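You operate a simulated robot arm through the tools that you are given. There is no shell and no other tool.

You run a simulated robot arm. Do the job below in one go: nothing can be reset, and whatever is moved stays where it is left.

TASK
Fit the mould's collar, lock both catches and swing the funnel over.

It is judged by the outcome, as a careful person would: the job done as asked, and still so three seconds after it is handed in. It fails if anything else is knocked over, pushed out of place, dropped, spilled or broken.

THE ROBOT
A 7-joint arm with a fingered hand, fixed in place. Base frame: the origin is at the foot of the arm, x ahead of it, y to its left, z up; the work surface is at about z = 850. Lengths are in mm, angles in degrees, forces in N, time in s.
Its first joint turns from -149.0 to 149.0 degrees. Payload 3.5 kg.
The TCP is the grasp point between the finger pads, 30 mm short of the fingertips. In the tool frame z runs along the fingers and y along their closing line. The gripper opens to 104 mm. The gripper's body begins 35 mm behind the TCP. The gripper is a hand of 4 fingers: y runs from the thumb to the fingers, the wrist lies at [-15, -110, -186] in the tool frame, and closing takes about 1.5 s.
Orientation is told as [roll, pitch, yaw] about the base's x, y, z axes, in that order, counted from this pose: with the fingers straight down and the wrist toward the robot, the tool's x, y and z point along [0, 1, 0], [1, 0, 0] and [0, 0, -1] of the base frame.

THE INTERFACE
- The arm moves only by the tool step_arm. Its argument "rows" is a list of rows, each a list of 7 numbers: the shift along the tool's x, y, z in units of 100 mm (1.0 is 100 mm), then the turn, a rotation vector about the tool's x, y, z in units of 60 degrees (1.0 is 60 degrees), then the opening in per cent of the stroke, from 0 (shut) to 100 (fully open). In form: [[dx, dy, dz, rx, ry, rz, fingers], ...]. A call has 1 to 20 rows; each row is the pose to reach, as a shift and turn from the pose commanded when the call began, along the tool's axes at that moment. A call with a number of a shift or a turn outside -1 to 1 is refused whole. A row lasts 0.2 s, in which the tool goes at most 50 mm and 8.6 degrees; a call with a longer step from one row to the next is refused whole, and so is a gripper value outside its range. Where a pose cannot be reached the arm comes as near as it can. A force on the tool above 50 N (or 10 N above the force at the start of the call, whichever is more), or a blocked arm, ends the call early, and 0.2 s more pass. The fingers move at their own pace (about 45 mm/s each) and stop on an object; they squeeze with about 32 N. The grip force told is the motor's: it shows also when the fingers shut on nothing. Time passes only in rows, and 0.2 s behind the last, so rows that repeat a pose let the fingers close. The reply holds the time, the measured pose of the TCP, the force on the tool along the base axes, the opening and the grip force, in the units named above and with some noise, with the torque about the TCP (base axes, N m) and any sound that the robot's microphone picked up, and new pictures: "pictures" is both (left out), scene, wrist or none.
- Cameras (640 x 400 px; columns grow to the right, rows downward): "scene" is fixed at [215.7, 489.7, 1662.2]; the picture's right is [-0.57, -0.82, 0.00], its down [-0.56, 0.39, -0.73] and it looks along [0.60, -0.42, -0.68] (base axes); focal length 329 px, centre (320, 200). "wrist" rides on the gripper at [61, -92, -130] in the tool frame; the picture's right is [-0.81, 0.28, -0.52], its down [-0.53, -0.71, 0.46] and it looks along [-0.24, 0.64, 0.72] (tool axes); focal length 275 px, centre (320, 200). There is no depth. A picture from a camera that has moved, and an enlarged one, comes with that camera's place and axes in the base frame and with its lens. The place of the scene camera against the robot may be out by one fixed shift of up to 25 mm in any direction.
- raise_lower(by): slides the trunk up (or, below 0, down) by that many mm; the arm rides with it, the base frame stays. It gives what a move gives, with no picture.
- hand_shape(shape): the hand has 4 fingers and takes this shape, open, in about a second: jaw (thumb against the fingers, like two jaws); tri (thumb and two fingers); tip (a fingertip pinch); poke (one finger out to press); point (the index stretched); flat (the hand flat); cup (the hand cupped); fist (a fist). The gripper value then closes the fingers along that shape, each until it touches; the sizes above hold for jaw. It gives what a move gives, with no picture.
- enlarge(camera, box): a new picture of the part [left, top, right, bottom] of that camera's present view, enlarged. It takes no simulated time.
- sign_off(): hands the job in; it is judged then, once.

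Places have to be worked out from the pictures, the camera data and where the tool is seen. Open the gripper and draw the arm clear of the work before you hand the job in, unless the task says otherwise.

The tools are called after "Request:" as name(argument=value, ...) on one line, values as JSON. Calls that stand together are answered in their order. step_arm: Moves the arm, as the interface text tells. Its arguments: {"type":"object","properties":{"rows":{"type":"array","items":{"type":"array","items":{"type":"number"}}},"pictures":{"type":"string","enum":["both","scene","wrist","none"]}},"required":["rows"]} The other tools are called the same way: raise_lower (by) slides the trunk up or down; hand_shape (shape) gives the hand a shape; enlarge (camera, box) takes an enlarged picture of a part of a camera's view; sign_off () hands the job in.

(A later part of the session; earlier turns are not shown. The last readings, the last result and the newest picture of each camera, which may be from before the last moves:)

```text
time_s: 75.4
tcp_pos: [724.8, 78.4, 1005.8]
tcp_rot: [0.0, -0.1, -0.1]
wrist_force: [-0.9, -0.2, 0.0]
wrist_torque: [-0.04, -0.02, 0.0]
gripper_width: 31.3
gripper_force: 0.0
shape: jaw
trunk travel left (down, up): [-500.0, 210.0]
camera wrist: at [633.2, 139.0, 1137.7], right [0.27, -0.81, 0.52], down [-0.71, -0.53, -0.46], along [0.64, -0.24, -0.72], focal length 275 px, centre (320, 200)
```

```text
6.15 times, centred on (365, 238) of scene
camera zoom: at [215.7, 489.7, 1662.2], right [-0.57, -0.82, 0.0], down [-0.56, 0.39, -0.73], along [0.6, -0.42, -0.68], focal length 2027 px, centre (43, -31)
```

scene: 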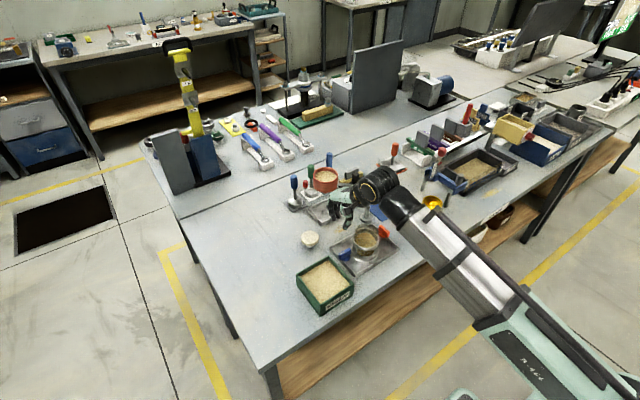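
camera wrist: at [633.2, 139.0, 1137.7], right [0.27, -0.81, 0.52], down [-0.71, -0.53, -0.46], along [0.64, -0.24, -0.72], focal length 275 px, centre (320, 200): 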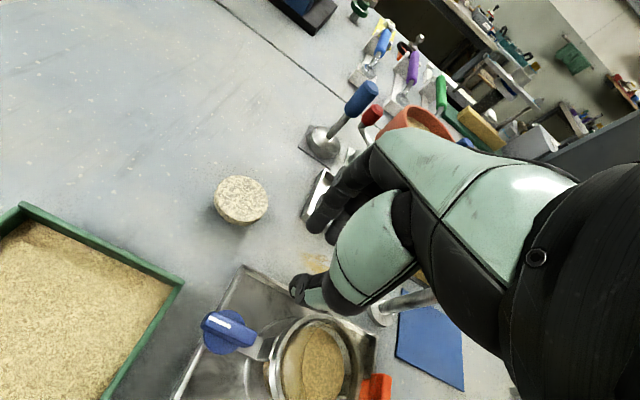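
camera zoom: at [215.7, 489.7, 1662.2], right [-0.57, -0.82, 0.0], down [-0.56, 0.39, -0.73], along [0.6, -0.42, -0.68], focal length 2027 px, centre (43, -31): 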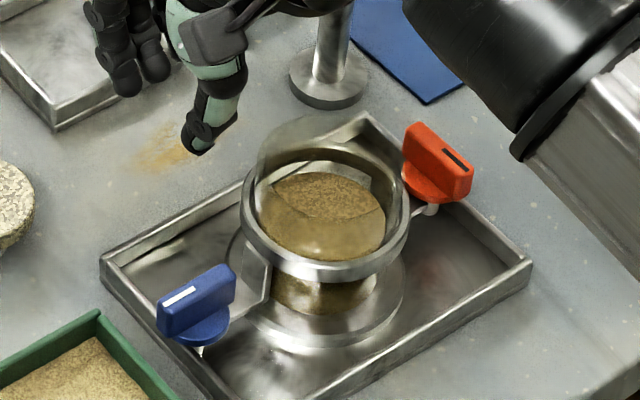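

Blue catch locked and collar untouched. Next the orange catch at (680,-68.5): I bring the hand around at height to (693,-88) with a 45 mm opening, thumb just outside its wing.

Request:
step_arm(rows=[[-0.2, -0.04, 0, 0, 0, 0, 40], [-0.41, -0.08, 0, 0, 0, 0, 43], [-0.62, -0.12, 0, 0, 0, 0, 43], [-0.83, -0.16, 0, 0, 0, 0, 43]], pictures="none")

Request:
step_arm(rows=[[-0.2, -0.04, 0, 0, 0, 0, 43], [-0.41, -0.08, 0, 0, 0, 0, 43], [-0.62, -0.12, 0, 0, 0, 0, 43], [-0.83, -0.16, 0, 0, 0, 0, 43], [-0.83, -0.16, 0, 0, 0, 0, 43]], pictures="both")

Request:
enlarge(camera="scene", box=[345, 190, 420, 260])

Request:
enlarge(camera="wrist", box=[180, 200, 360, 380])

```text
time_s: 76.4
tcp_pos: [707.2, -5.6, 1008.8]
tcp_rot: [-0.1, 0.0, -0.2]
wrist_force: [0.6, 0.3, 0.0]
wrist_torque: [-0.04, 0.05, -0.01]
gripper_width: 44.5
gripper_force: 0.1
shape: jaw
trunk travel left (down, up): [-500.0, 210.0]
```

```text
time_s: 77.6
tcp_pos: [690.9, -87.9, 1007.3]
tcp_rot: [0.0, 0.1, -0.1]
wrist_force: [-0.9, -0.8, -0.6]
wrist_torque: [-0.01, 0.01, -0.01]
gripper_width: 44.4
gripper_force: 0.1
shape: jaw
trunk travel left (down, up): [-500.0, 210.0]
camera wrist: at [600.6, -27.7, 1137.3], right [0.27, -0.81, 0.52], down [-0.71, -0.53, -0.46], along [0.64, -0.24, -0.72], focal length 275 px, centre (320, 200)
```

scene: 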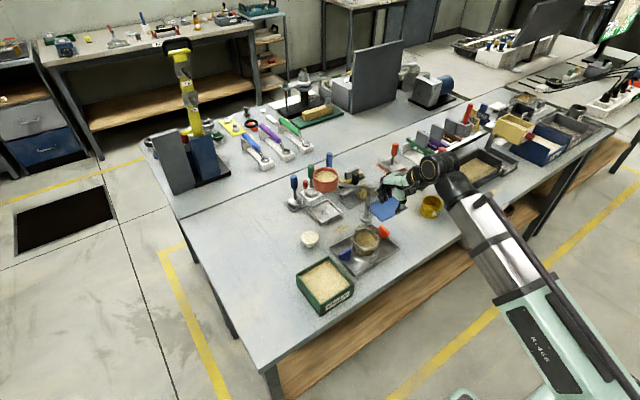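
wrist: 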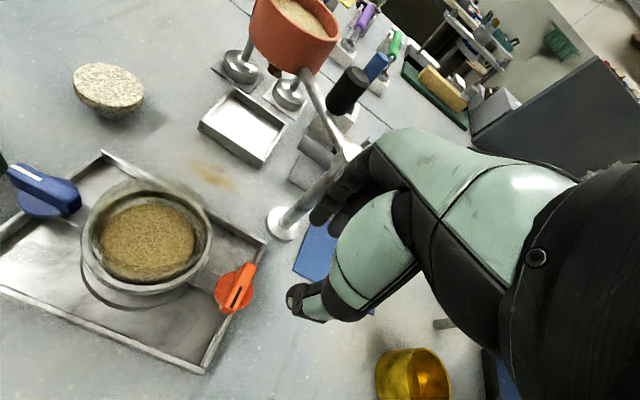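

```text
5.71 times, centred on (382, 225) of scene
camera zoom: at [215.7, 489.7, 1662.2], right [-0.57, -0.82, 0.0], down [-0.56, 0.39, -0.73], along [0.6, -0.42, -0.68], focal length 1882 px, centre (-37, 57)
```

zoom: 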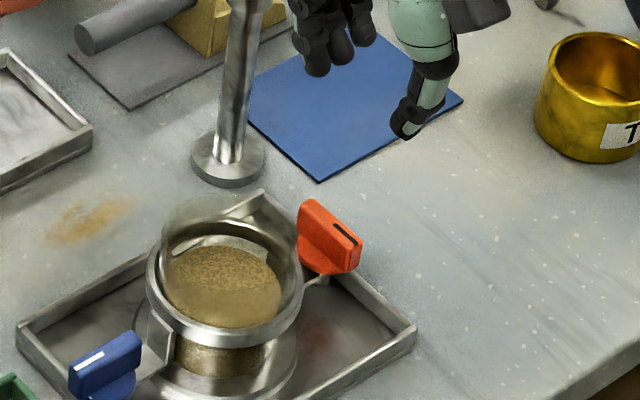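

```text
2.22 times, centred on (270, 290) of wrist
camera zoom: at [600.6, -27.7, 1137.3], right [0.27, -0.81, 0.52], down [-0.71, -0.53, -0.46], along [0.64, -0.24, -0.72], focal length 612 px, centre (431, 0)
```

zoom: 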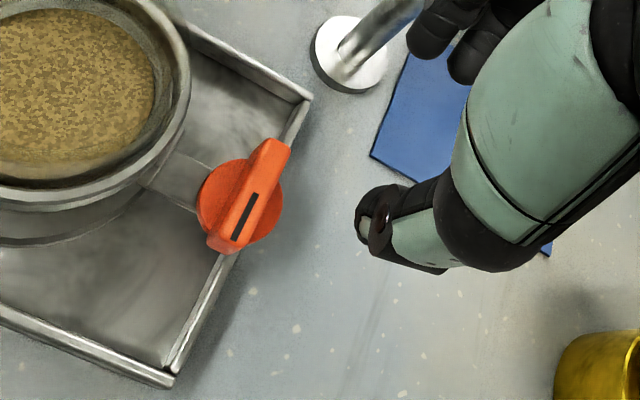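

The thumb is outside the orange wing's marked end, well clear of the post. I descend to z≈918.

Request:
step_arm(rows=[[-0.015, 0.0, 0.25, 0, 0, 0, 43], [-0.015, 0.0, 0.5, 0, 0, 0, 43], [-0.015, 0.0, 0.75, 0, 0, 0, 43], [-0.015, 0.0, 0.89, 0, 0, 0, 43]], pictures="both")

Request:
enlarge(camera="scene", box=[350, 200, 410, 255])

Request:
enlarge(camera="wrist", box=[180, 200, 360, 380])

```text
time_s: 78.6
tcp_pos: [691.3, -89.4, 917.6]
tcp_rot: [0.0, 0.1, 0.0]
wrist_force: [0.6, 0.1, 0.2]
wrist_torque: [0.0, 0.03, 0.01]
gripper_width: 44.2
gripper_force: 0.0
shape: jaw
trunk travel left (down, up): [-500.0, 210.0]
camera wrist: at [601.0, -28.9, 1047.8], right [0.27, -0.81, 0.52], down [-0.71, -0.53, -0.46], along [0.64, -0.24, -0.72], focal length 275 px, centre (320, 200)
```

scene: 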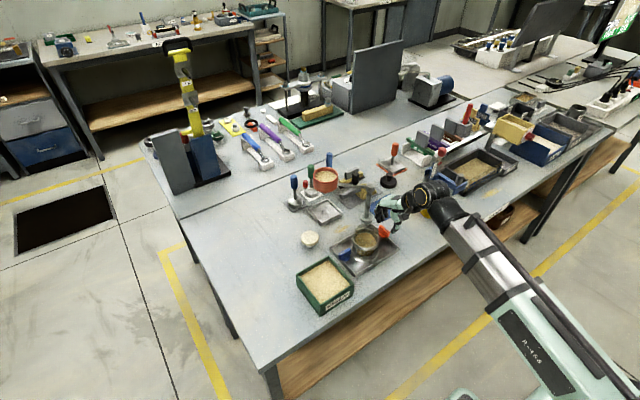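
wrist: 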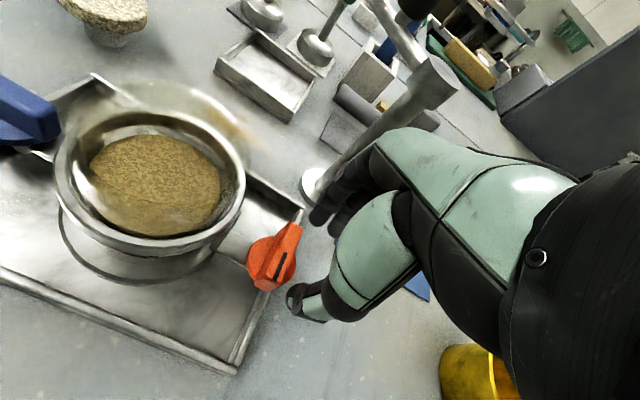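

```text
7.27 times, centred on (380, 228) of scene
camera zoom: at [215.7, 489.7, 1662.2], right [-0.57, -0.82, 0.0], down [-0.56, 0.39, -0.73], along [0.6, -0.42, -0.68], focal length 2395 px, centre (-116, 0)
```

zoom: 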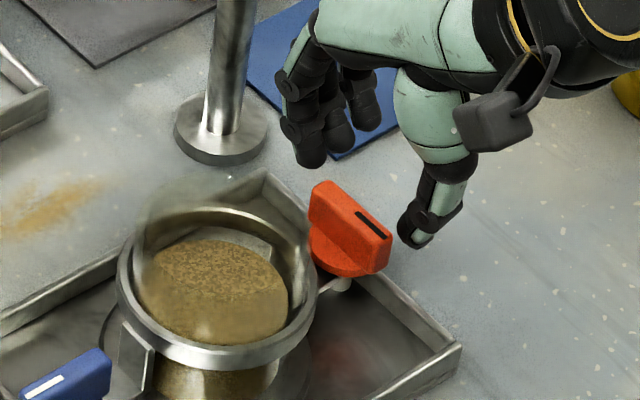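

```text
2.22 times, centred on (270, 290) of wrist
camera zoom: at [601.0, -28.9, 1047.8], right [0.27, -0.81, 0.52], down [-0.71, -0.53, -0.46], along [0.64, -0.24, -0.72], focal length 612 px, centre (431, 0)
```

zoom: 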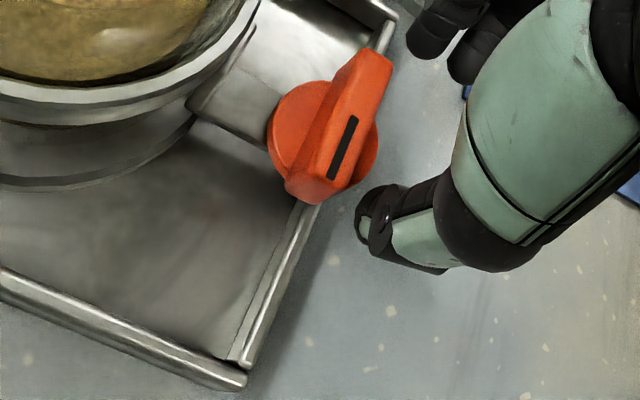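

Thumb is right beside the marked end. I push it toward +y (clockwise as for the blue one) along the arc.

Request:
step_arm(rows=[[0.03, 0.0, 0, 0, 0, 0, 43], [0.06, 0.0, 0, 0, 0, 0, 43], [0.08, -0.01, 0, 0, 0, 0, 43], [0.1, -0.02, 0, 0, 0, 0, 43]], pictures="wrist")

Request:
enlarge(camera="scene", box=[350, 200, 410, 255])

Request:
enlarge(camera="wrist", box=[200, 200, 360, 360])

```text
time_s: 79.6
tcp_pos: [690.7, -80.0, 918.6]
tcp_rot: [-0.1, 0.0, -0.1]
wrist_force: [0.4, -1.5, -0.3]
wrist_torque: [-0.04, -0.04, 0.03]
gripper_width: 44.1
gripper_force: 0.1
shape: jaw
trunk travel left (down, up): [-500.0, 210.0]
camera wrist: at [599.1, -19.4, 1048.1], right [0.27, -0.81, 0.52], down [-0.71, -0.53, -0.46], along [0.64, -0.24, -0.72], focal length 275 px, centre (320, 200)
```

wrist: 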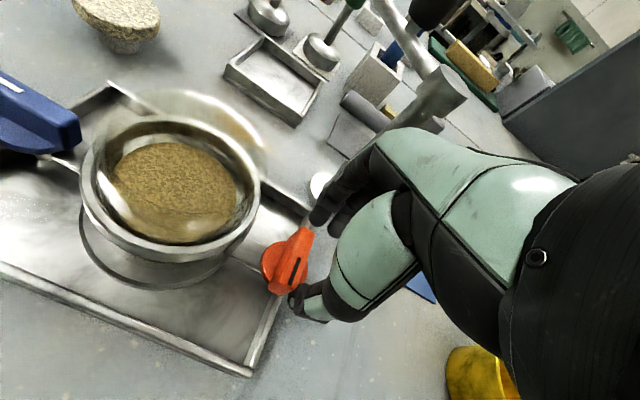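

```text
7.27 times, centred on (380, 228) of scene
camera zoom: at [215.7, 489.7, 1662.2], right [-0.57, -0.82, 0.0], down [-0.56, 0.39, -0.73], along [0.6, -0.42, -0.68], focal length 2395 px, centre (-116, 0)
```

zoom: 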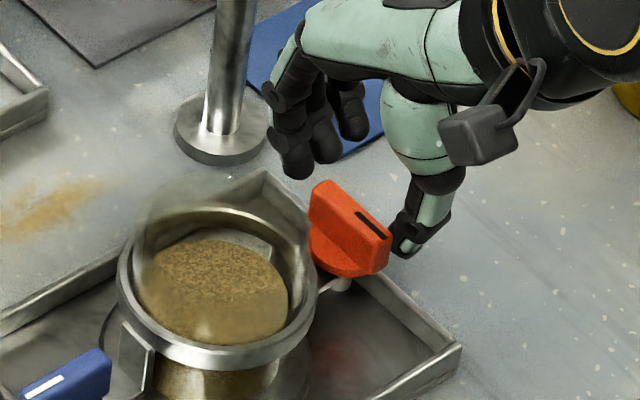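

```text
2.50 times, centred on (280, 280) of wrist
camera zoom: at [599.1, -19.4, 1048.1], right [0.27, -0.81, 0.52], down [-0.71, -0.53, -0.46], along [0.64, -0.24, -0.72], focal length 688 px, centre (420, 0)
```

zoom: 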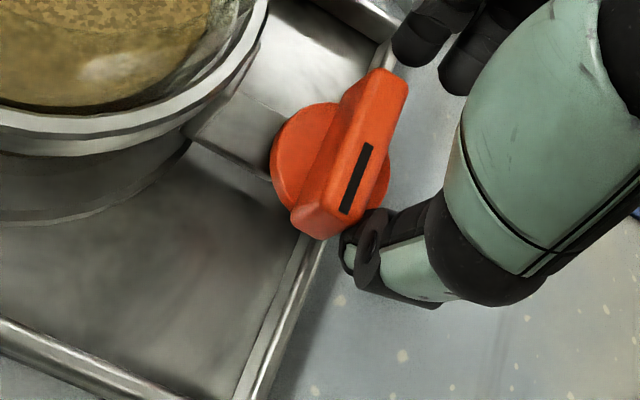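

The thumb touches only the very end of the wing. I back off slightly, shift 5 mm in +x for better purchase, then push.

Request:
step_arm(rows=[[-0.03, 0.0, 0, 0, 0, 0, 43], [-0.03, 0.055, 0, 0, 0, 0, 43], [0.0, 0.055, 0, 0, 0, 0, 43], [0.03, 0.05, 0, 0, 0, 0, 43], [0.05, 0.04, 0, 0, 0, 0, 43]], pictures="none")

Request:
enlarge(camera="scene", box=[350, 200, 410, 255])

Request:
enlarge(camera="wrist", box=[200, 200, 360, 360])

```text
time_s: 80.8
tcp_pos: [693.1, -74.9, 918.7]
tcp_rot: [-0.1, 0.0, -0.1]
wrist_force: [0.0, -0.7, -0.8]
wrist_torque: [-0.05, -0.03, 0.04]
gripper_width: 44.0
gripper_force: 0.0
shape: jaw
trunk travel left (down, up): [-500.0, 210.0]
```

```text
7.27 times, centred on (380, 228) of scene
camera zoom: at [215.7, 489.7, 1662.2], right [-0.57, -0.82, 0.0], down [-0.56, 0.39, -0.73], along [0.6, -0.42, -0.68], focal length 2395 px, centre (-116, 0)
```

zoom: 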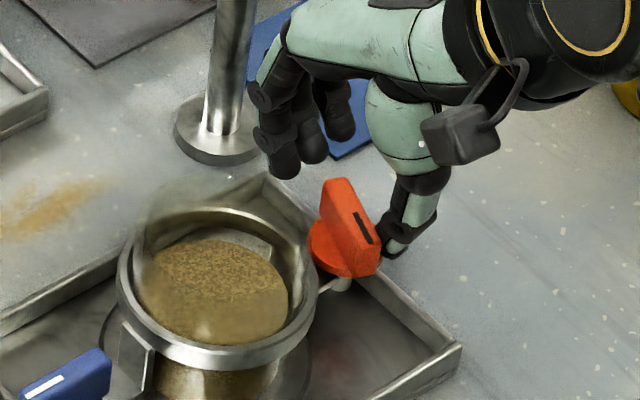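

```text
2.50 times, centred on (280, 280) of wrist
camera zoom: at [602.6, -14.3, 1048.2], right [0.27, -0.81, 0.52], down [-0.71, -0.53, -0.46], along [0.64, -0.24, -0.72], focal length 688 px, centre (420, 0)
```

zoom: 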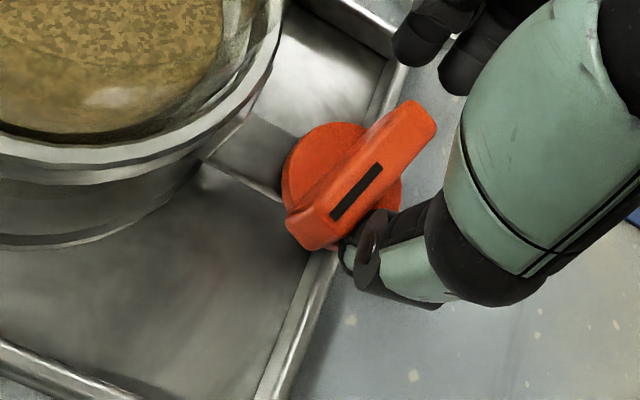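

The orange knob is turning clockwise too with almost no force. I carry on along the arc.

Request:
step_arm(rows=[[0.027, -0.025, 0, 0, 0, 0, 43], [0.054, -0.045, 0, 0, 0, 0, 43], [0.087, -0.045, 0, 0, 0, 0, 43], [0.12, -0.037, 0, 0, 0, 0, 43]], pictures="none")

Request:
enlarge(camera="scene", box=[350, 200, 410, 255])

Request:
enlarge(camera="wrist", box=[200, 200, 360, 360])

```text
time_s: 81.8
tcp_pos: [689.4, -63.2, 918.1]
tcp_rot: [0.0, 0.0, -0.1]
wrist_force: [-0.2, -0.5, 0.1]
wrist_torque: [-0.01, 0.01, 0.02]
gripper_width: 44.5
gripper_force: 0.0
shape: jaw
trunk travel left (down, up): [-500.0, 210.0]
```

```text
7.27 times, centred on (380, 228) of scene
camera zoom: at [215.7, 489.7, 1662.2], right [-0.57, -0.82, 0.0], down [-0.56, 0.39, -0.73], along [0.6, -0.42, -0.68], focal length 2395 px, centre (-116, 0)
```

zoom: 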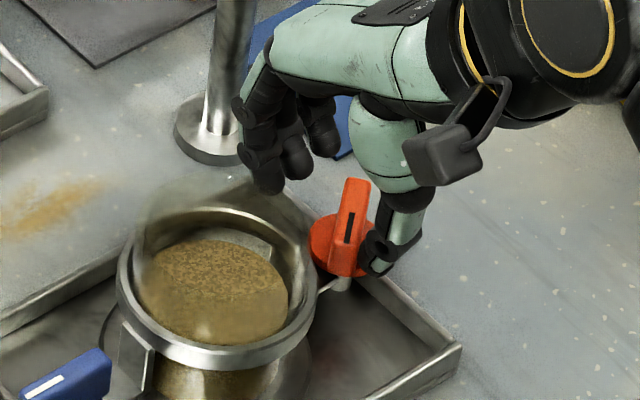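

```text
2.50 times, centred on (280, 280) of wrist
camera zoom: at [599.3, -2.1, 1048.1], right [0.27, -0.81, 0.52], down [-0.71, -0.53, -0.46], along [0.64, -0.24, -0.72], focal length 688 px, centre (420, 0)
```

zoom: 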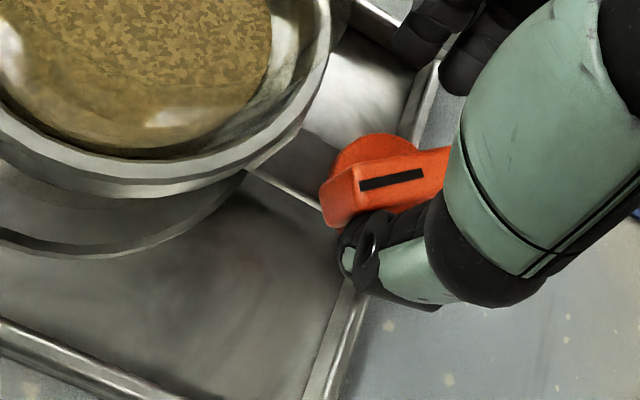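

About 45° done. I continue toward 90°, pulling the thumb in +x along the arc.

Request:
step_arm(rows=[[0.025, 0.01, 0, 0, 0, 0, 43], [0.044, 0.02, 0, 0, 0, 0, 43], [0.066, 0.042, 0, 0, 0, 0, 43], [0.084, 0.065, 0, 0, 0, 0, 43], [0.097, 0.091, 0, 0, 0, 0, 43]], pictures="none")

Request:
enlarge(camera="scene", box=[350, 200, 410, 255])

Request:
enlarge(camera="wrist", box=[200, 200, 360, 360])

```text
time_s: 83.0
tcp_pos: [699.5, -53.5, 919.0]
tcp_rot: [0.1, 0.1, -0.1]
wrist_force: [-1.4, -0.9, 0.2]
wrist_torque: [-0.02, 0.03, 0.02]
gripper_width: 45.6
gripper_force: 0.2
shape: jaw
trunk travel left (down, up): [-500.0, 210.0]
```

```text
7.27 times, centred on (380, 228) of scene
camera zoom: at [215.7, 489.7, 1662.2], right [-0.57, -0.82, 0.0], down [-0.56, 0.39, -0.73], along [0.6, -0.42, -0.68], focal length 2395 px, centre (-116, 0)
```

zoom: 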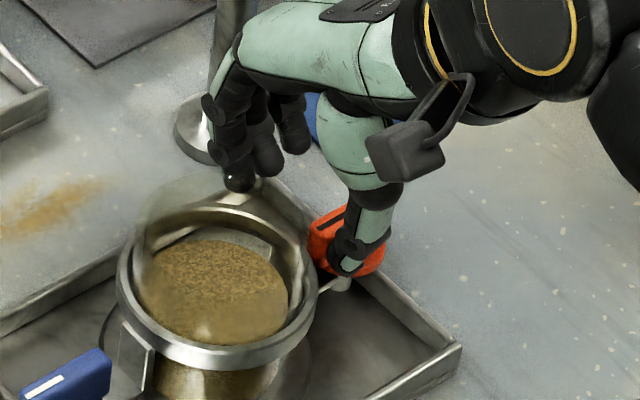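

```text
2.50 times, centred on (280, 280) of wrist
camera zoom: at [608.0, 7.6, 1048.3], right [0.27, -0.81, 0.52], down [-0.71, -0.53, -0.46], along [0.64, -0.24, -0.72], focal length 688 px, centre (420, 0)
```

zoom: 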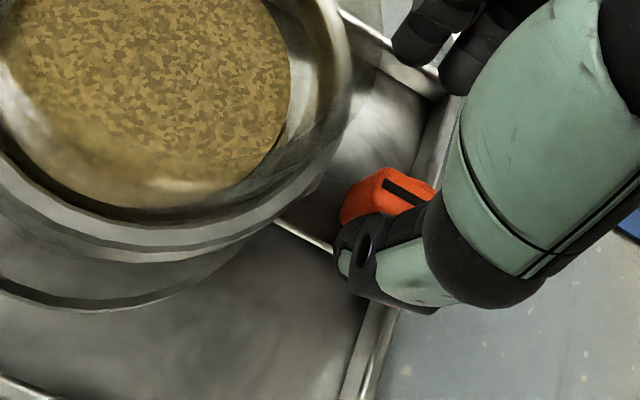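

The wing is close to aligned. I push further in +x to bring it to its stop and watch the force.

Request:
step_arm(rows=[[0.005, 0.02, 0, 0, 0, 0, 43], [0.005, 0.04, 0, 0, 0, 0, 43], [0.005, 0.05, 0, 0, 0, 0, 43]], pictures="none")

Request:
enlarge(camera="wrist", box=[200, 200, 360, 360])

Request:
enlarge(camera="scene", box=[350, 200, 410, 255])

```text
time_s: 83.8
tcp_pos: [704.7, -53.4, 919.5]
tcp_rot: [0.0, -0.1, -0.1]
wrist_force: [-3.2, -1.3, 0.5]
wrist_torque: [0.01, 0.1, 0.0]
gripper_width: 48.4
gripper_force: 0.0
shape: jaw
trunk travel left (down, up): [-500.0, 210.0]
```

```text
2.50 times, centred on (280, 280) of wrist
camera zoom: at [612.9, 8.0, 1048.4], right [0.27, -0.81, 0.52], down [-0.71, -0.53, -0.46], along [0.64, -0.24, -0.72], focal length 688 px, centre (420, 0)
```

zoom: 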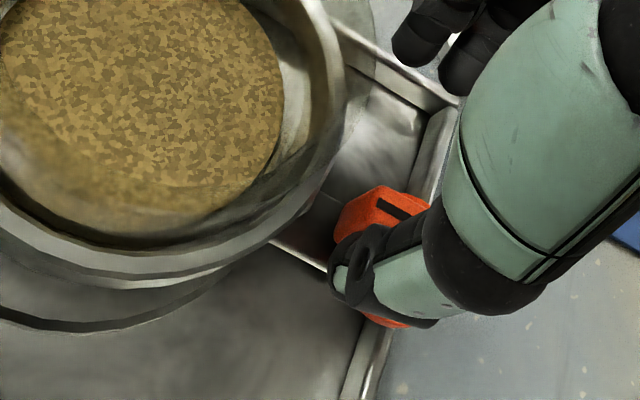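

```text
7.27 times, centred on (380, 228) of scene
camera zoom: at [215.7, 489.7, 1662.2], right [-0.57, -0.82, 0.0], down [-0.56, 0.39, -0.73], along [0.6, -0.42, -0.68], focal length 2395 px, centre (-116, 0)
```

zoom: 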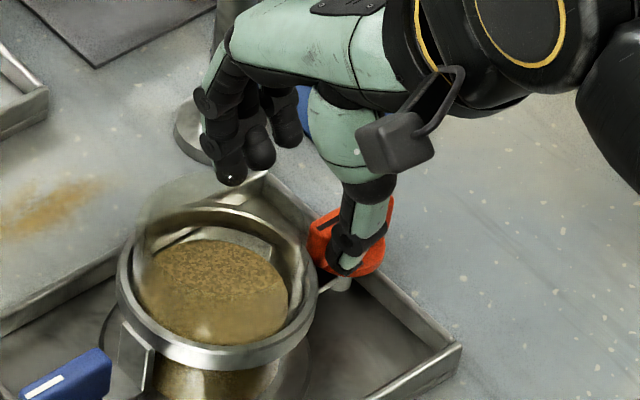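

The thumb is now just flexing against the wing (3 N), so it's at the stop. I back the thumb off in -x and lift straight up to check both catches.

Request:
step_arm(rows=[[0.0, -0.06, 0, 0, 0, 0, 43], [0.0, -0.13, 0, 0, 0, 0, 43], [0.0, -0.13, -0.2, 0, 0, 0, 43], [0.0, -0.13, -0.5, 0, 0, 0, 43], [0.0, -0.13, -0.9, 0, 0, 0, 43]], pictures="both")

Request:
enlarge(camera="scene", box=[335, 205, 415, 270])

Request:
enlarge(camera="wrist", box=[100, 200, 340, 400])

```text
time_s: 85.0
tcp_pos: [690.7, -53.0, 1008.4]
tcp_rot: [0.0, 0.1, -0.1]
wrist_force: [-0.4, -1.1, 0.8]
wrist_torque: [0.01, 0.04, -0.01]
gripper_width: 44.8
gripper_force: 0.1
shape: jaw
trunk travel left (down, up): [-500.0, 210.0]
camera wrist: at [600.0, 7.7, 1138.6], right [0.27, -0.81, 0.52], down [-0.71, -0.53, -0.46], along [0.64, -0.24, -0.72], focal length 275 px, centre (320, 200)
```

scene: 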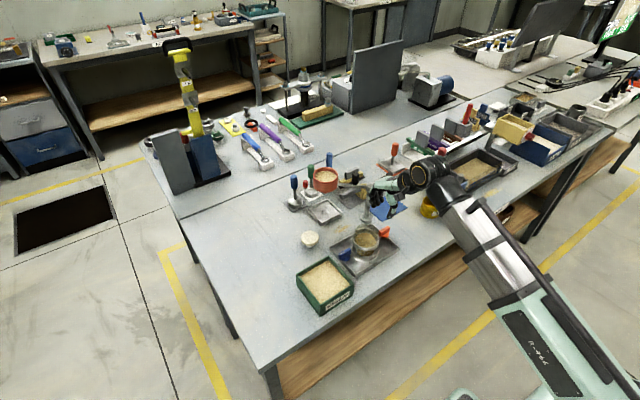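
wrist: 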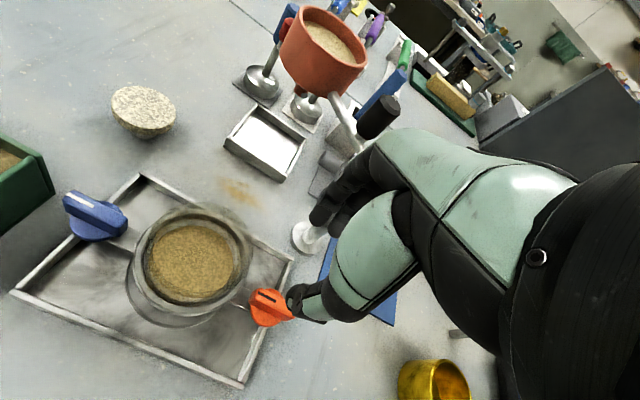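

```text
6.15 times, centred on (375, 238) of scene
camera zoom: at [215.7, 489.7, 1662.2], right [-0.57, -0.82, 0.0], down [-0.56, 0.39, -0.73], along [0.6, -0.42, -0.68], focal length 2027 px, centre (-18, -31)
```

zoom: 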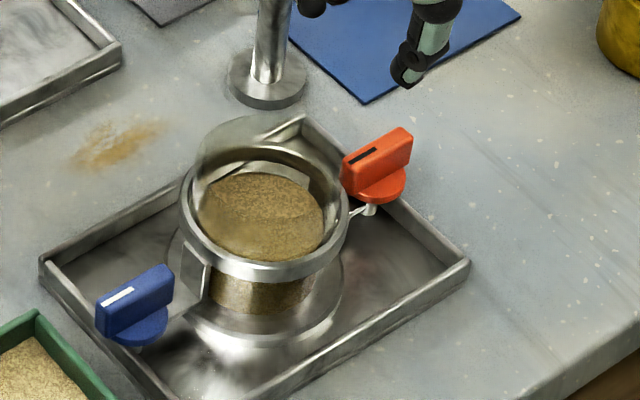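

```text
2.00 times, centred on (220, 300) of wrist
camera zoom: at [600.0, 7.7, 1138.6], right [0.27, -0.81, 0.52], down [-0.71, -0.53, -0.46], along [0.64, -0.24, -0.72], focal length 551 px, centre (520, 0)
```

zoom: 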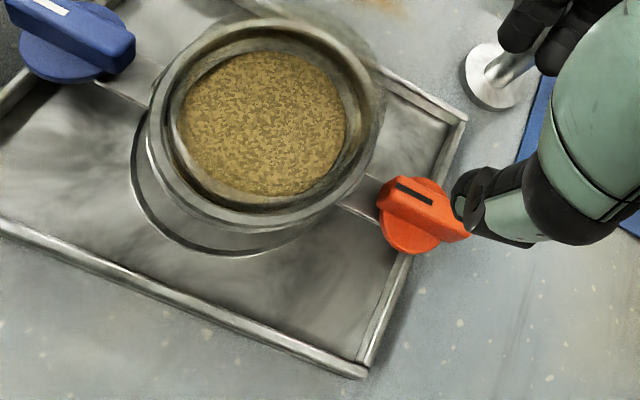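

Both wings now lie exactly along y (90° turned) and the collar sits undisturbed. Next the funnel: its black handle is at about (821,-54), z≈998–1040, 50 mm from the post axis. I raise the hand and move above the handle, yawing to -45° so the jaws straddle the arm.

Request:
step_arm(rows=[[0, 0, -0.3, 0, 0, 0, 50], [0, 0, -0.6, 0, 0, 0, 58], [0, 0, -0.95, 0, 0, 0, 58]], pictures="none")

Request:
step_arm(rows=[[0, 0.2, 0, 0, 0, 0.1, 58], [0, 0.4, 0, 0, 0, 0.2, 58], [0, 0.55, 0, 0, 0, 0.3, 58], [0, 0.65, 0, 0, 0, 0.375, 58]], pictures="none")

Request:
step_arm(rows=[[0.07, 0.2, 0, 0, 0, 0.1, 58], [0.15, 0.4, 0, 0, 0, 0.2, 58], [0.2, 0.52, 0, 0, 0, 0.3, 58], [0.241, 0.609, 0, 0, 0, 0.375, 58], [0.241, 0.609, 0, 0, 0, 0.375, 58]], pictures="both")

Request:
enlarge(camera="scene", box=[310, 130, 410, 220])

```text
time_s: 85.8
tcp_pos: [690.8, -53.5, 1104.0]
tcp_rot: [0.1, -0.1, -0.1]
wrist_force: [0.0, 0.3, 0.4]
wrist_torque: [-0.04, 0.0, 0.02]
gripper_width: 59.9
gripper_force: 0.1
shape: jaw
trunk travel left (down, up): [-500.0, 210.0]
```

```text
time_s: 86.8
tcp_pos: [756.0, -52.0, 1102.8]
tcp_rot: [0.1, 0.1, -22.8]
wrist_force: [0.2, 0.0, 0.4]
wrist_torque: [-0.01, 0.01, -0.02]
gripper_width: 59.9
gripper_force: 0.1
shape: jaw
trunk travel left (down, up): [-500.0, 210.0]
```

```text
time_s: 88.0
tcp_pos: [820.6, -55.0, 1102.9]
tcp_rot: [-0.1, 0.0, -45.1]
wrist_force: [0.2, -0.5, -0.6]
wrist_torque: [-0.02, -0.04, -0.02]
gripper_width: 59.7
gripper_force: 0.1
shape: jaw
trunk travel left (down, up): [-500.0, 210.0]
camera wrist: at [800.9, 53.4, 1233.1], right [-0.38, -0.77, 0.52], down [-0.88, 0.13, -0.46], along [0.28, -0.63, -0.72], focal length 275 px, centre (320, 200)
```

scene: 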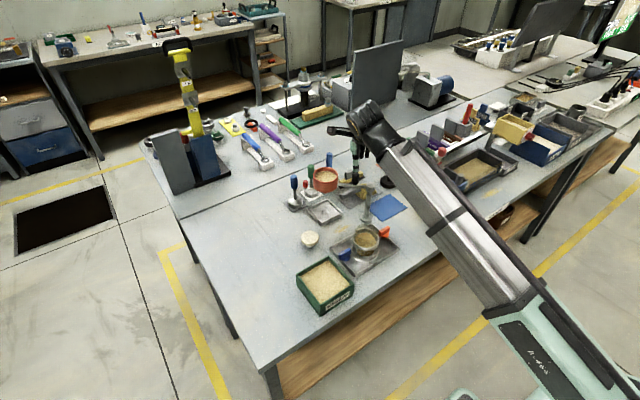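
wrist: 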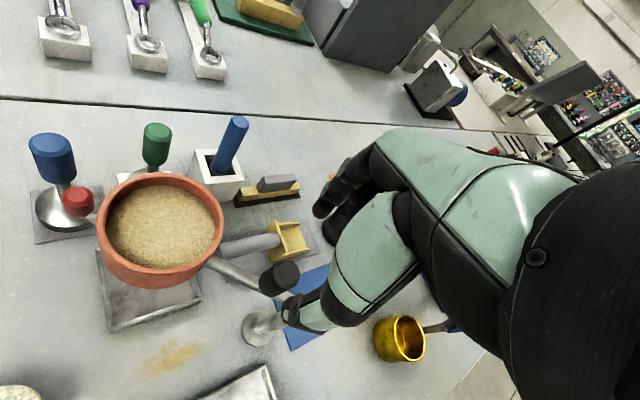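

```text
4.44 times, centred on (360, 175) of scene
camera zoom: at [215.7, 489.7, 1662.2], right [-0.57, -0.82, 0.0], down [-0.56, 0.39, -0.73], along [0.6, -0.42, -0.68], focal length 1464 px, centre (142, 311)
```

zoom: 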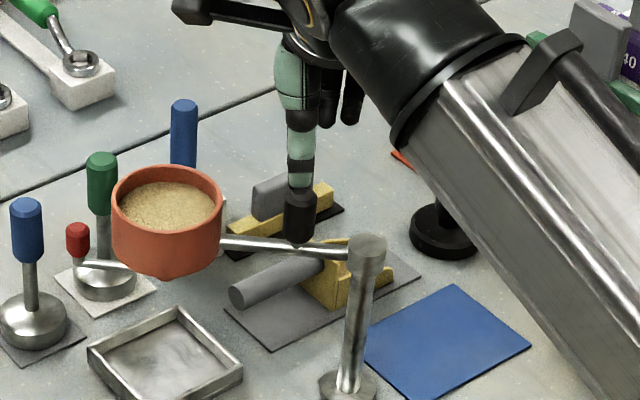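

The hand hovers above the handle; I also see a small red lever on the funnel's outer side which must not be touched. I enlarge the wrist view to refine the handle position.

Request:
enlarge(camera="wrist", box=[200, 200, 340, 360])

Request:
enlarge(camera="wrist", box=[20, 150, 240, 310])

```text
2.50 times, centred on (270, 280) of wrist
camera zoom: at [800.9, 53.4, 1233.1], right [-0.38, -0.77, 0.52], down [-0.88, 0.13, -0.46], along [0.28, -0.63, -0.72], focal length 688 px, centre (445, 0)
```

zoom: 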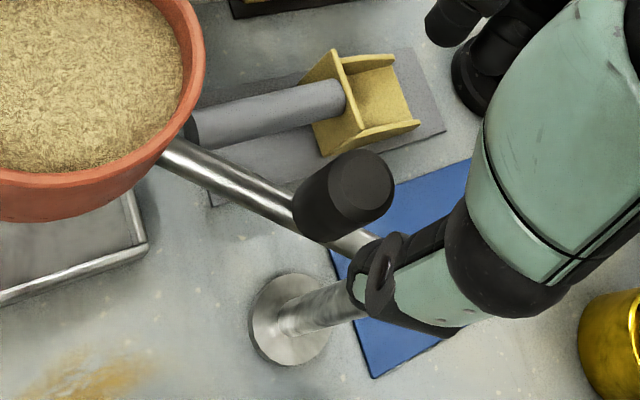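

```text
2.50 times, centred on (130, 230) of wrist
camera zoom: at [800.9, 53.4, 1233.1], right [-0.38, -0.77, 0.52], down [-0.88, 0.13, -0.46], along [0.28, -0.63, -0.72], focal length 688 px, centre (795, 125)
```

zoom: 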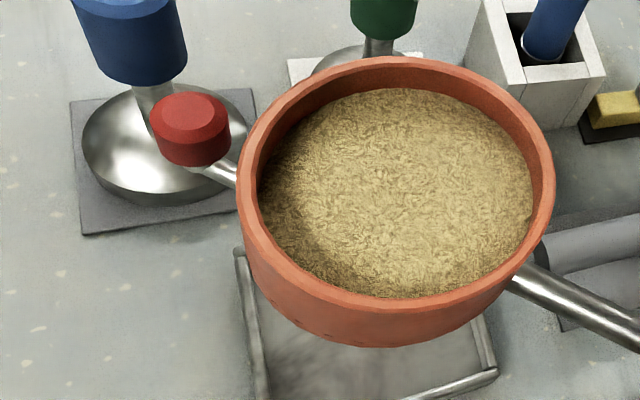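

Handle centre confirmed at about (822,-54). I descend to z≈1028 with the jaws open 60 mm around it.

Request:
step_arm(rows=[[0.013, 0.004, 0.2, 0, 0, 0, 58], [0.013, 0.004, 0.4, 0, 0, 0, 58], [0.013, 0.004, 0.6, 0, 0, 0, 58], [0.013, 0.004, 0.74, 0, 0, 0, 58]], pictures="both")

Request:
enlarge(camera="scene", box=[320, 140, 400, 220])

Request:
enlarge(camera="wrist", box=[180, 160, 360, 360])

```text
time_s: 89.0
tcp_pos: [821.9, -54.7, 1029.6]
tcp_rot: [0.0, 0.0, -45.1]
wrist_force: [-0.1, -0.4, 0.8]
wrist_torque: [0.02, -0.01, 0.03]
gripper_width: 59.9
gripper_force: 0.1
shape: jaw
trunk travel left (down, up): [-500.0, 210.0]
camera wrist: at [801.7, 54.3, 1159.6], right [-0.38, -0.77, 0.52], down [-0.88, 0.13, -0.46], along [0.28, -0.63, -0.72], focal length 275 px, centre (320, 200)
```

scene: 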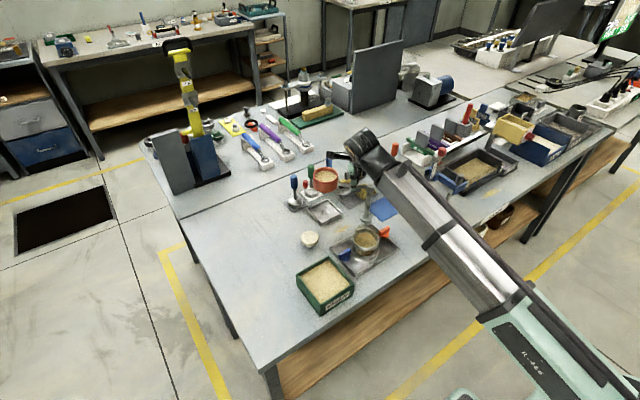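
wrist: 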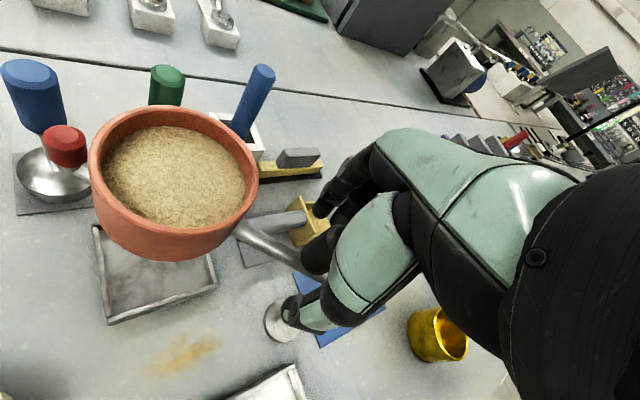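

```text
5.00 times, centred on (360, 180) of scene
camera zoom: at [215.7, 489.7, 1662.2], right [-0.57, -0.82, 0.0], down [-0.56, 0.39, -0.73], along [0.6, -0.42, -0.68], focal length 1647 px, centre (120, 300)
```

zoom: 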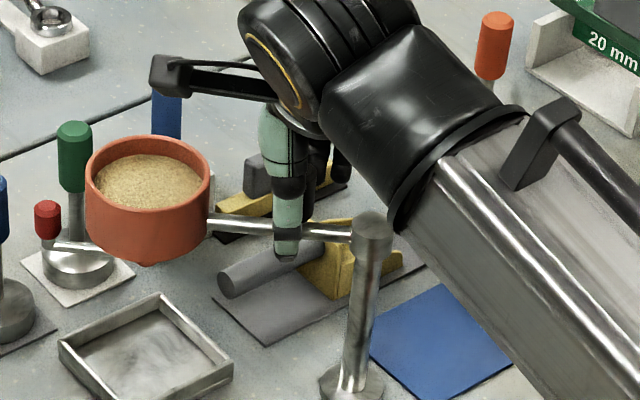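

```text
2.00 times, centred on (270, 260) of wrist
camera zoom: at [801.7, 54.3, 1159.6], right [-0.38, -0.77, 0.52], down [-0.88, 0.13, -0.46], along [0.28, -0.63, -0.72], focal length 551 px, centre (420, 80)
```

zoom: 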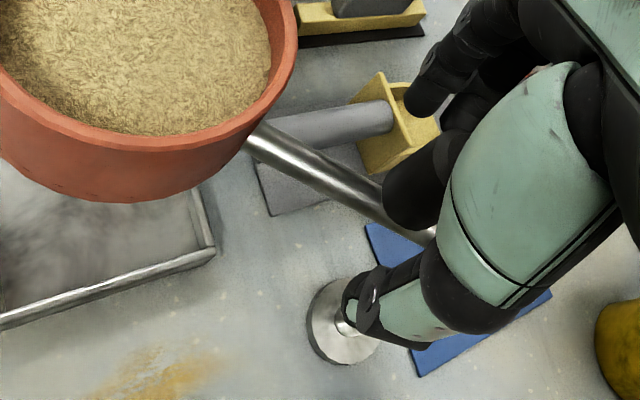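

The handle is centred between thumb and fingers. I close gently on it.

Request:
step_arm(rows=[[0, 0, 0, 0, 0, 0, 48], [0, 0, 0, 0, 0, 0, 40], [0, 0, 0, 0, 0, 0, 32], [0, 0, 0, 0, 0, 0, 26], [0, 0, 0, 0, 0, 0, 20], [0, 0, 0, 0, 0, 0, 16], [0, 0, 0, 0, 0, 0, 16]], pictures="wrist")

Request:
enlarge(camera="scene", box=[320, 140, 400, 220])

Request:
enlarge(camera="wrist", box=[180, 160, 360, 360])

```text
time_s: 90.6
tcp_pos: [821.6, -53.5, 1030.0]
tcp_rot: [0.0, 0.0, -45.1]
wrist_force: [-1.5, 1.0, 1.4]
wrist_torque: [0.04, 0.03, 0.02]
gripper_width: 17.3
gripper_force: 0.0
shape: jaw
trunk travel left (down, up): [-500.0, 210.0]
camera wrist: at [801.5, 54.6, 1159.7], right [-0.38, -0.77, 0.52], down [-0.88, 0.13, -0.46], along [0.28, -0.63, -0.72], focal length 275 px, centre (320, 200)
```

wrist: 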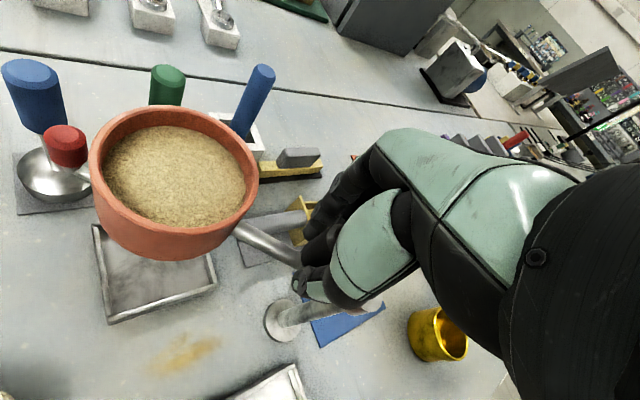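

```text
5.00 times, centred on (360, 180) of scene
camera zoom: at [215.7, 489.7, 1662.2], right [-0.57, -0.82, 0.0], down [-0.56, 0.39, -0.73], along [0.6, -0.42, -0.68], focal length 1647 px, centre (120, 300)
```

zoom: 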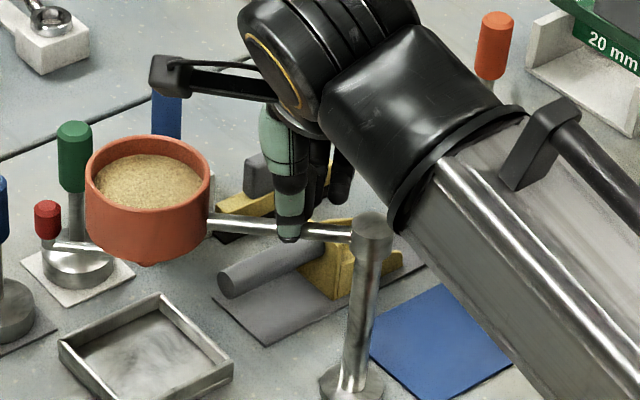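

```text
2.00 times, centred on (270, 260) of wrist
camera zoom: at [801.5, 54.6, 1159.7], right [-0.38, -0.77, 0.52], down [-0.88, 0.13, -0.46], along [0.28, -0.63, -0.72], focal length 551 px, centre (420, 80)
```

zoom: 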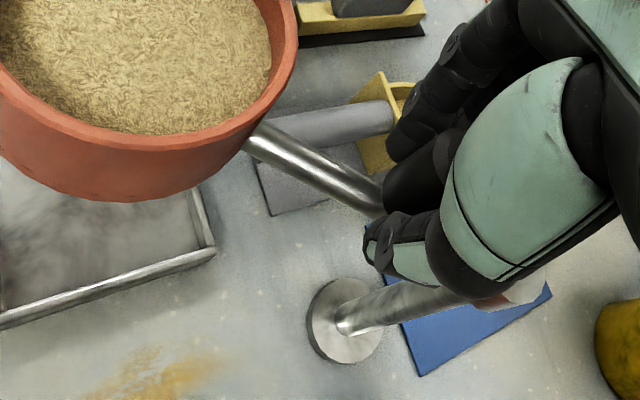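

The jaws just touch the handle but there's no grip force yet; I close a little more.

Request:
step_arm(rows=[[0, 0, 0, 0, 0, 0, 12], [0, 0, 0, 0, 0, 0, 8], [0, 0, 0, 0, 0, 0, 5], [0, 0, 0, 0, 0, 0, 5]], pictures="none")

Request:
enlarge(camera="wrist", box=[180, 160, 360, 360])

```text
time_s: 91.6
tcp_pos: [821.5, -52.6, 1028.9]
tcp_rot: [-0.1, 0.1, -45.1]
wrist_force: [-6.9, 5.3, -10.8]
wrist_torque: [0.07, 0.09, -0.01]
gripper_width: 11.6
gripper_force: 31.2
shape: jaw
trunk travel left (down, up): [-500.0, 210.0]
```

```text
2.00 times, centred on (270, 260) of wrist
camera zoom: at [801.8, 55.0, 1158.6], right [-0.38, -0.77, 0.52], down [-0.88, 0.13, -0.45], along [0.28, -0.63, -0.73], focal length 551 px, centre (420, 80)
```

zoom: 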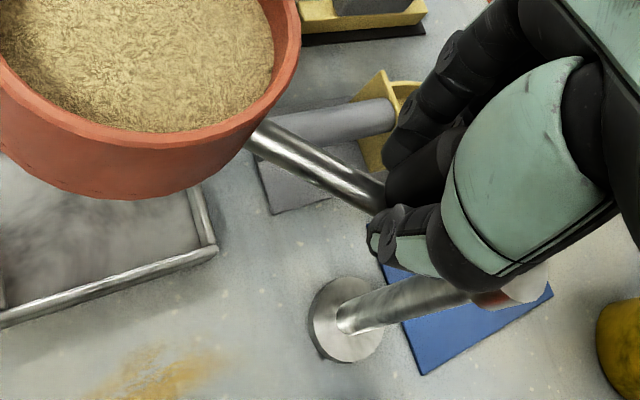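

The handle is gripped (31 N). I start swinging slowly counter-clockwise about the post, first only 8°, to check that the arm follows freely.

Request:
step_arm(rows=[[-0.0003, -0.0175, 0, 0, 0, -0.0333, 8], [-0.0012, -0.035, 0, 0, 0, -0.0667, 8], [-0.0028, -0.0525, 0, 0, 0, -0.1, 8], [-0.0049, -0.0699, 0, 0, 0, -0.1333, 8]], pictures="wrist")

Request:
enlarge(camera="scene", box=[310, 140, 410, 230])

```text
time_s: 92.6
tcp_pos: [818.3, -49.8, 1028.8]
tcp_rot: [0.0, 0.0, -37.2]
wrist_force: [1.4, -3.3, -8.9]
wrist_torque: [-0.04, -0.02, -0.04]
gripper_width: 11.3
gripper_force: 31.7
shape: jaw
trunk travel left (down, up): [-500.0, 210.0]
camera wrist: at [782.8, 53.9, 1158.7], right [-0.27, -0.81, 0.52], down [-0.89, 0.0, -0.46], along [0.37, -0.58, -0.72], focal length 275 px, centre (320, 200)
```

wrist: 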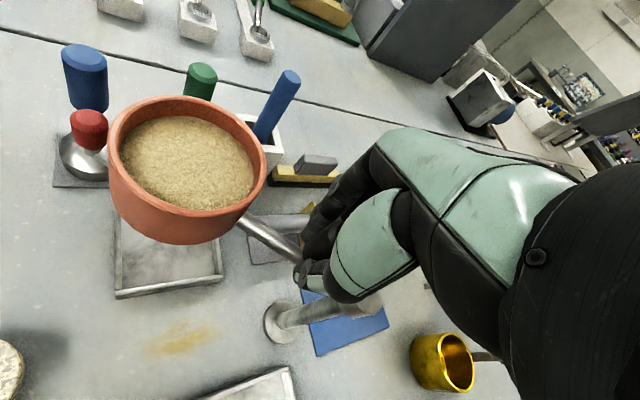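

```text
4.44 times, centred on (360, 185) of scene
camera zoom: at [215.7, 489.7, 1662.2], right [-0.57, -0.82, 0.0], down [-0.56, 0.39, -0.73], along [0.6, -0.42, -0.68], focal length 1464 px, centre (142, 267)
```

zoom: 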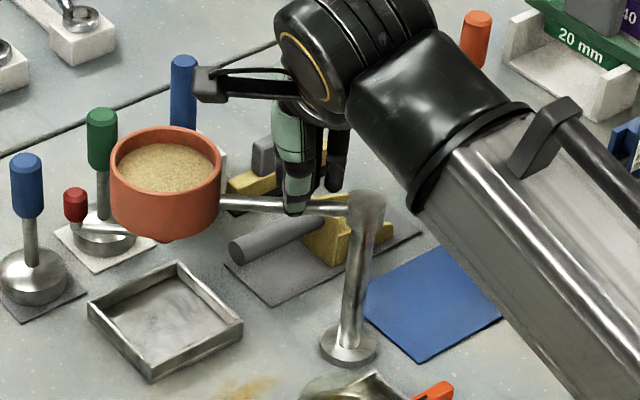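

The funnel follows with small force. I continue another 32° slowly, lowering 1 mm to ease the downward pull on the fingers.

Request:
step_arm(rows=[[-0.0012, -0.035, 0.01, 0, 0, -0.0667, 8], [-0.0049, -0.0699, 0.01, 0, 0, -0.1333, 8], [-0.011, -0.1044, 0.01, 0, 0, -0.2, 8], [-0.0194, -0.1384, 0.01, 0, 0, -0.2667, 8], [-0.0303, -0.1717, 0.01, 0, 0, -0.3333, 8], [-0.0434, -0.2042, 0.01, 0, 0, -0.4, 8], [-0.0588, -0.2357, 0.01, 0, 0, -0.4667, 8], [-0.0763, -0.266, 0.01, 0, 0, -0.5333, 8]], pictures="both")

Request:
enlarge(camera="scene", box=[310, 150, 410, 240])

```text
time_s: 94.4
tcp_pos: [791.2, -37.5, 1027.4]
tcp_rot: [0.0, 0.0, -5.0]
wrist_force: [0.7, 1.6, -4.1]
wrist_torque: [0.04, -0.08, -0.02]
gripper_width: 11.4
gripper_force: 31.5
shape: jaw
trunk travel left (down, up): [-500.0, 210.0]
camera wrist: at [706.4, 29.9, 1157.9], right [0.2, -0.83, 0.52], down [-0.76, -0.47, -0.46], along [0.62, -0.3, -0.72], focal length 275 px, centre (320, 200)
```

scene: 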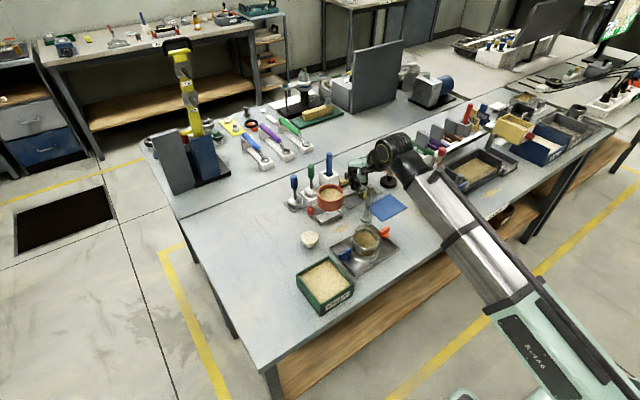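
wrist: 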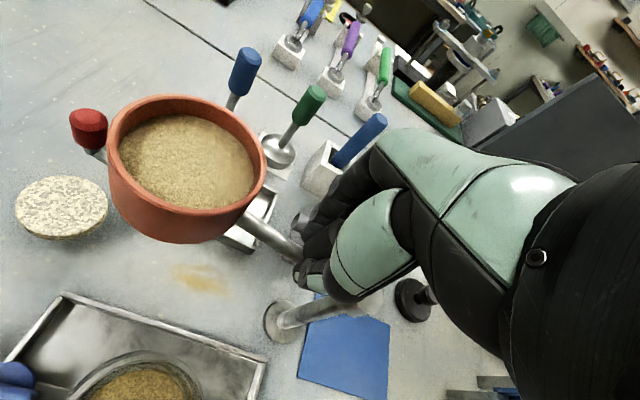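

```text
4.44 times, centred on (360, 195) of scene
camera zoom: at [215.7, 489.7, 1662.2], right [-0.57, -0.82, 0.0], down [-0.56, 0.39, -0.73], along [0.6, -0.42, -0.68], focal length 1464 px, centre (142, 222)
```

zoom: 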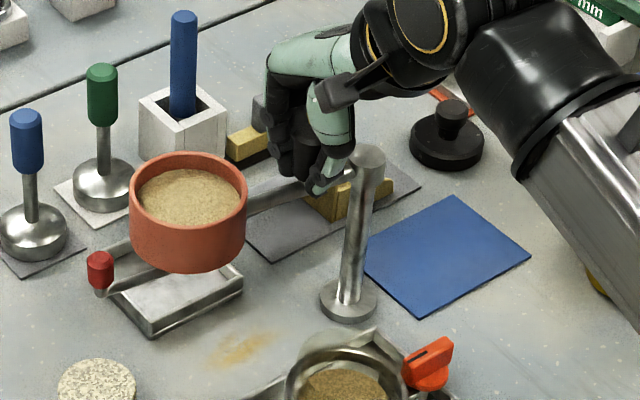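

The funnel swings freely with the hand. I continue another 32°, which stops just short of the collar, to check the nozzle's height against the glass.

Request:
step_arm(rows=[[-0.0012, -0.035, 0.0, 0, 0, -0.0667, 8], [-0.0049, -0.0699, 0.0, 0, 0, -0.1333, 8], [-0.011, -0.1044, 0.0, 0, 0, -0.2, 8], [-0.0194, -0.1384, 0.0, 0, 0, -0.2667, 8], [-0.0303, -0.1717, 0.0, 0, 0, -0.3333, 8], [-0.0434, -0.2042, 0.0, 0, 0, -0.4, 8], [-0.0588, -0.2357, 0.0, 0, 0, -0.4667, 8], [-0.0763, -0.266, 0.0, 0, 0, -0.5333, 8]], pictures="both")

Request:
enlarge(camera="scene", box=[320, 180, 400, 260])

Request:
enlarge(camera="wrist", box=[60, 60, 320, 300])

```text
time_s: 96.2
tcp_pos: [763.4, -43.3, 1028.2]
tcp_rot: [0.0, 0.2, 26.9]
wrist_force: [-1.3, 6.1, -6.0]
wrist_torque: [0.1, -0.07, -0.01]
gripper_width: 11.6
gripper_force: 32.7
shape: jaw
trunk travel left (down, up): [-500.0, 210.0]
camera wrist: at [656.0, -30.7, 1158.0], right [0.61, -0.6, 0.52], down [-0.39, -0.8, -0.45], along [0.68, 0.08, -0.73], focal length 275 px, centre (320, 200)
```

scene: 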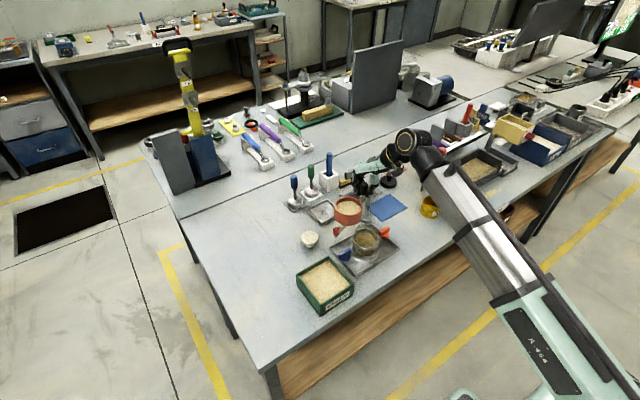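
wrist: 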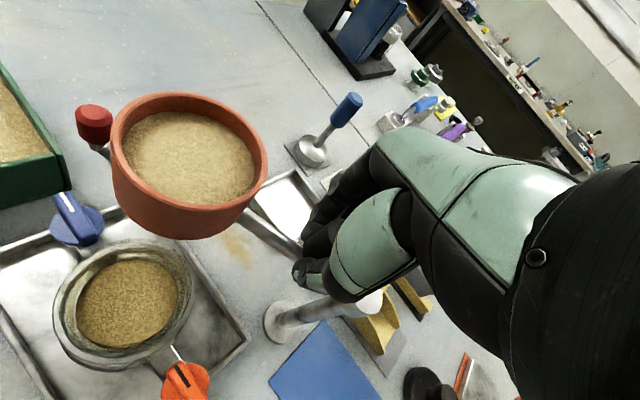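

```text
5.00 times, centred on (360, 220) of scene
camera zoom: at [215.7, 489.7, 1662.2], right [-0.57, -0.82, 0.0], down [-0.56, 0.39, -0.73], along [0.6, -0.42, -0.68], focal length 1647 px, centre (120, 100)
```

zoom: 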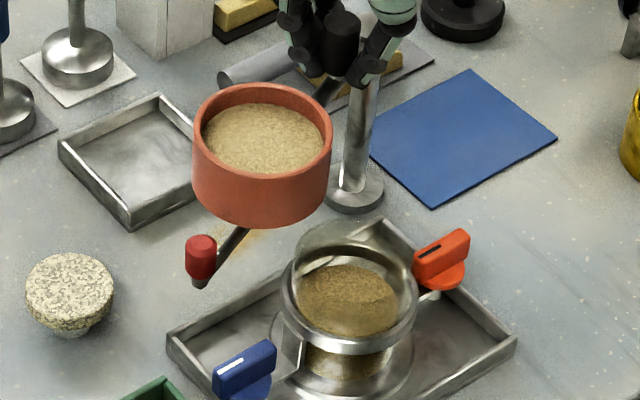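

```text
1.67 times, centred on (190, 180) of wrist
camera zoom: at [656.0, -30.7, 1158.0], right [0.61, -0.6, 0.52], down [-0.39, -0.8, -0.45], along [0.68, 0.08, -0.73], focal length 459 px, centre (537, 233)
```

zoom: 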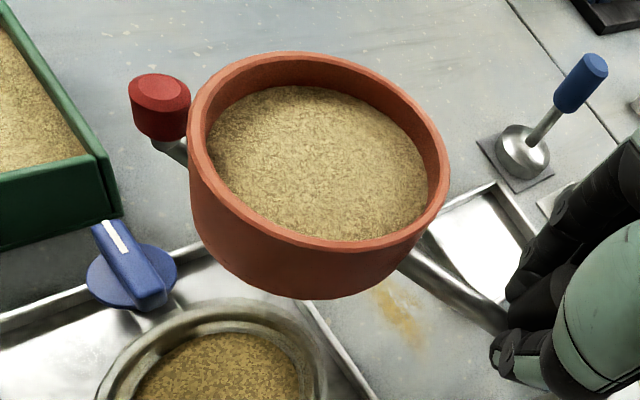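

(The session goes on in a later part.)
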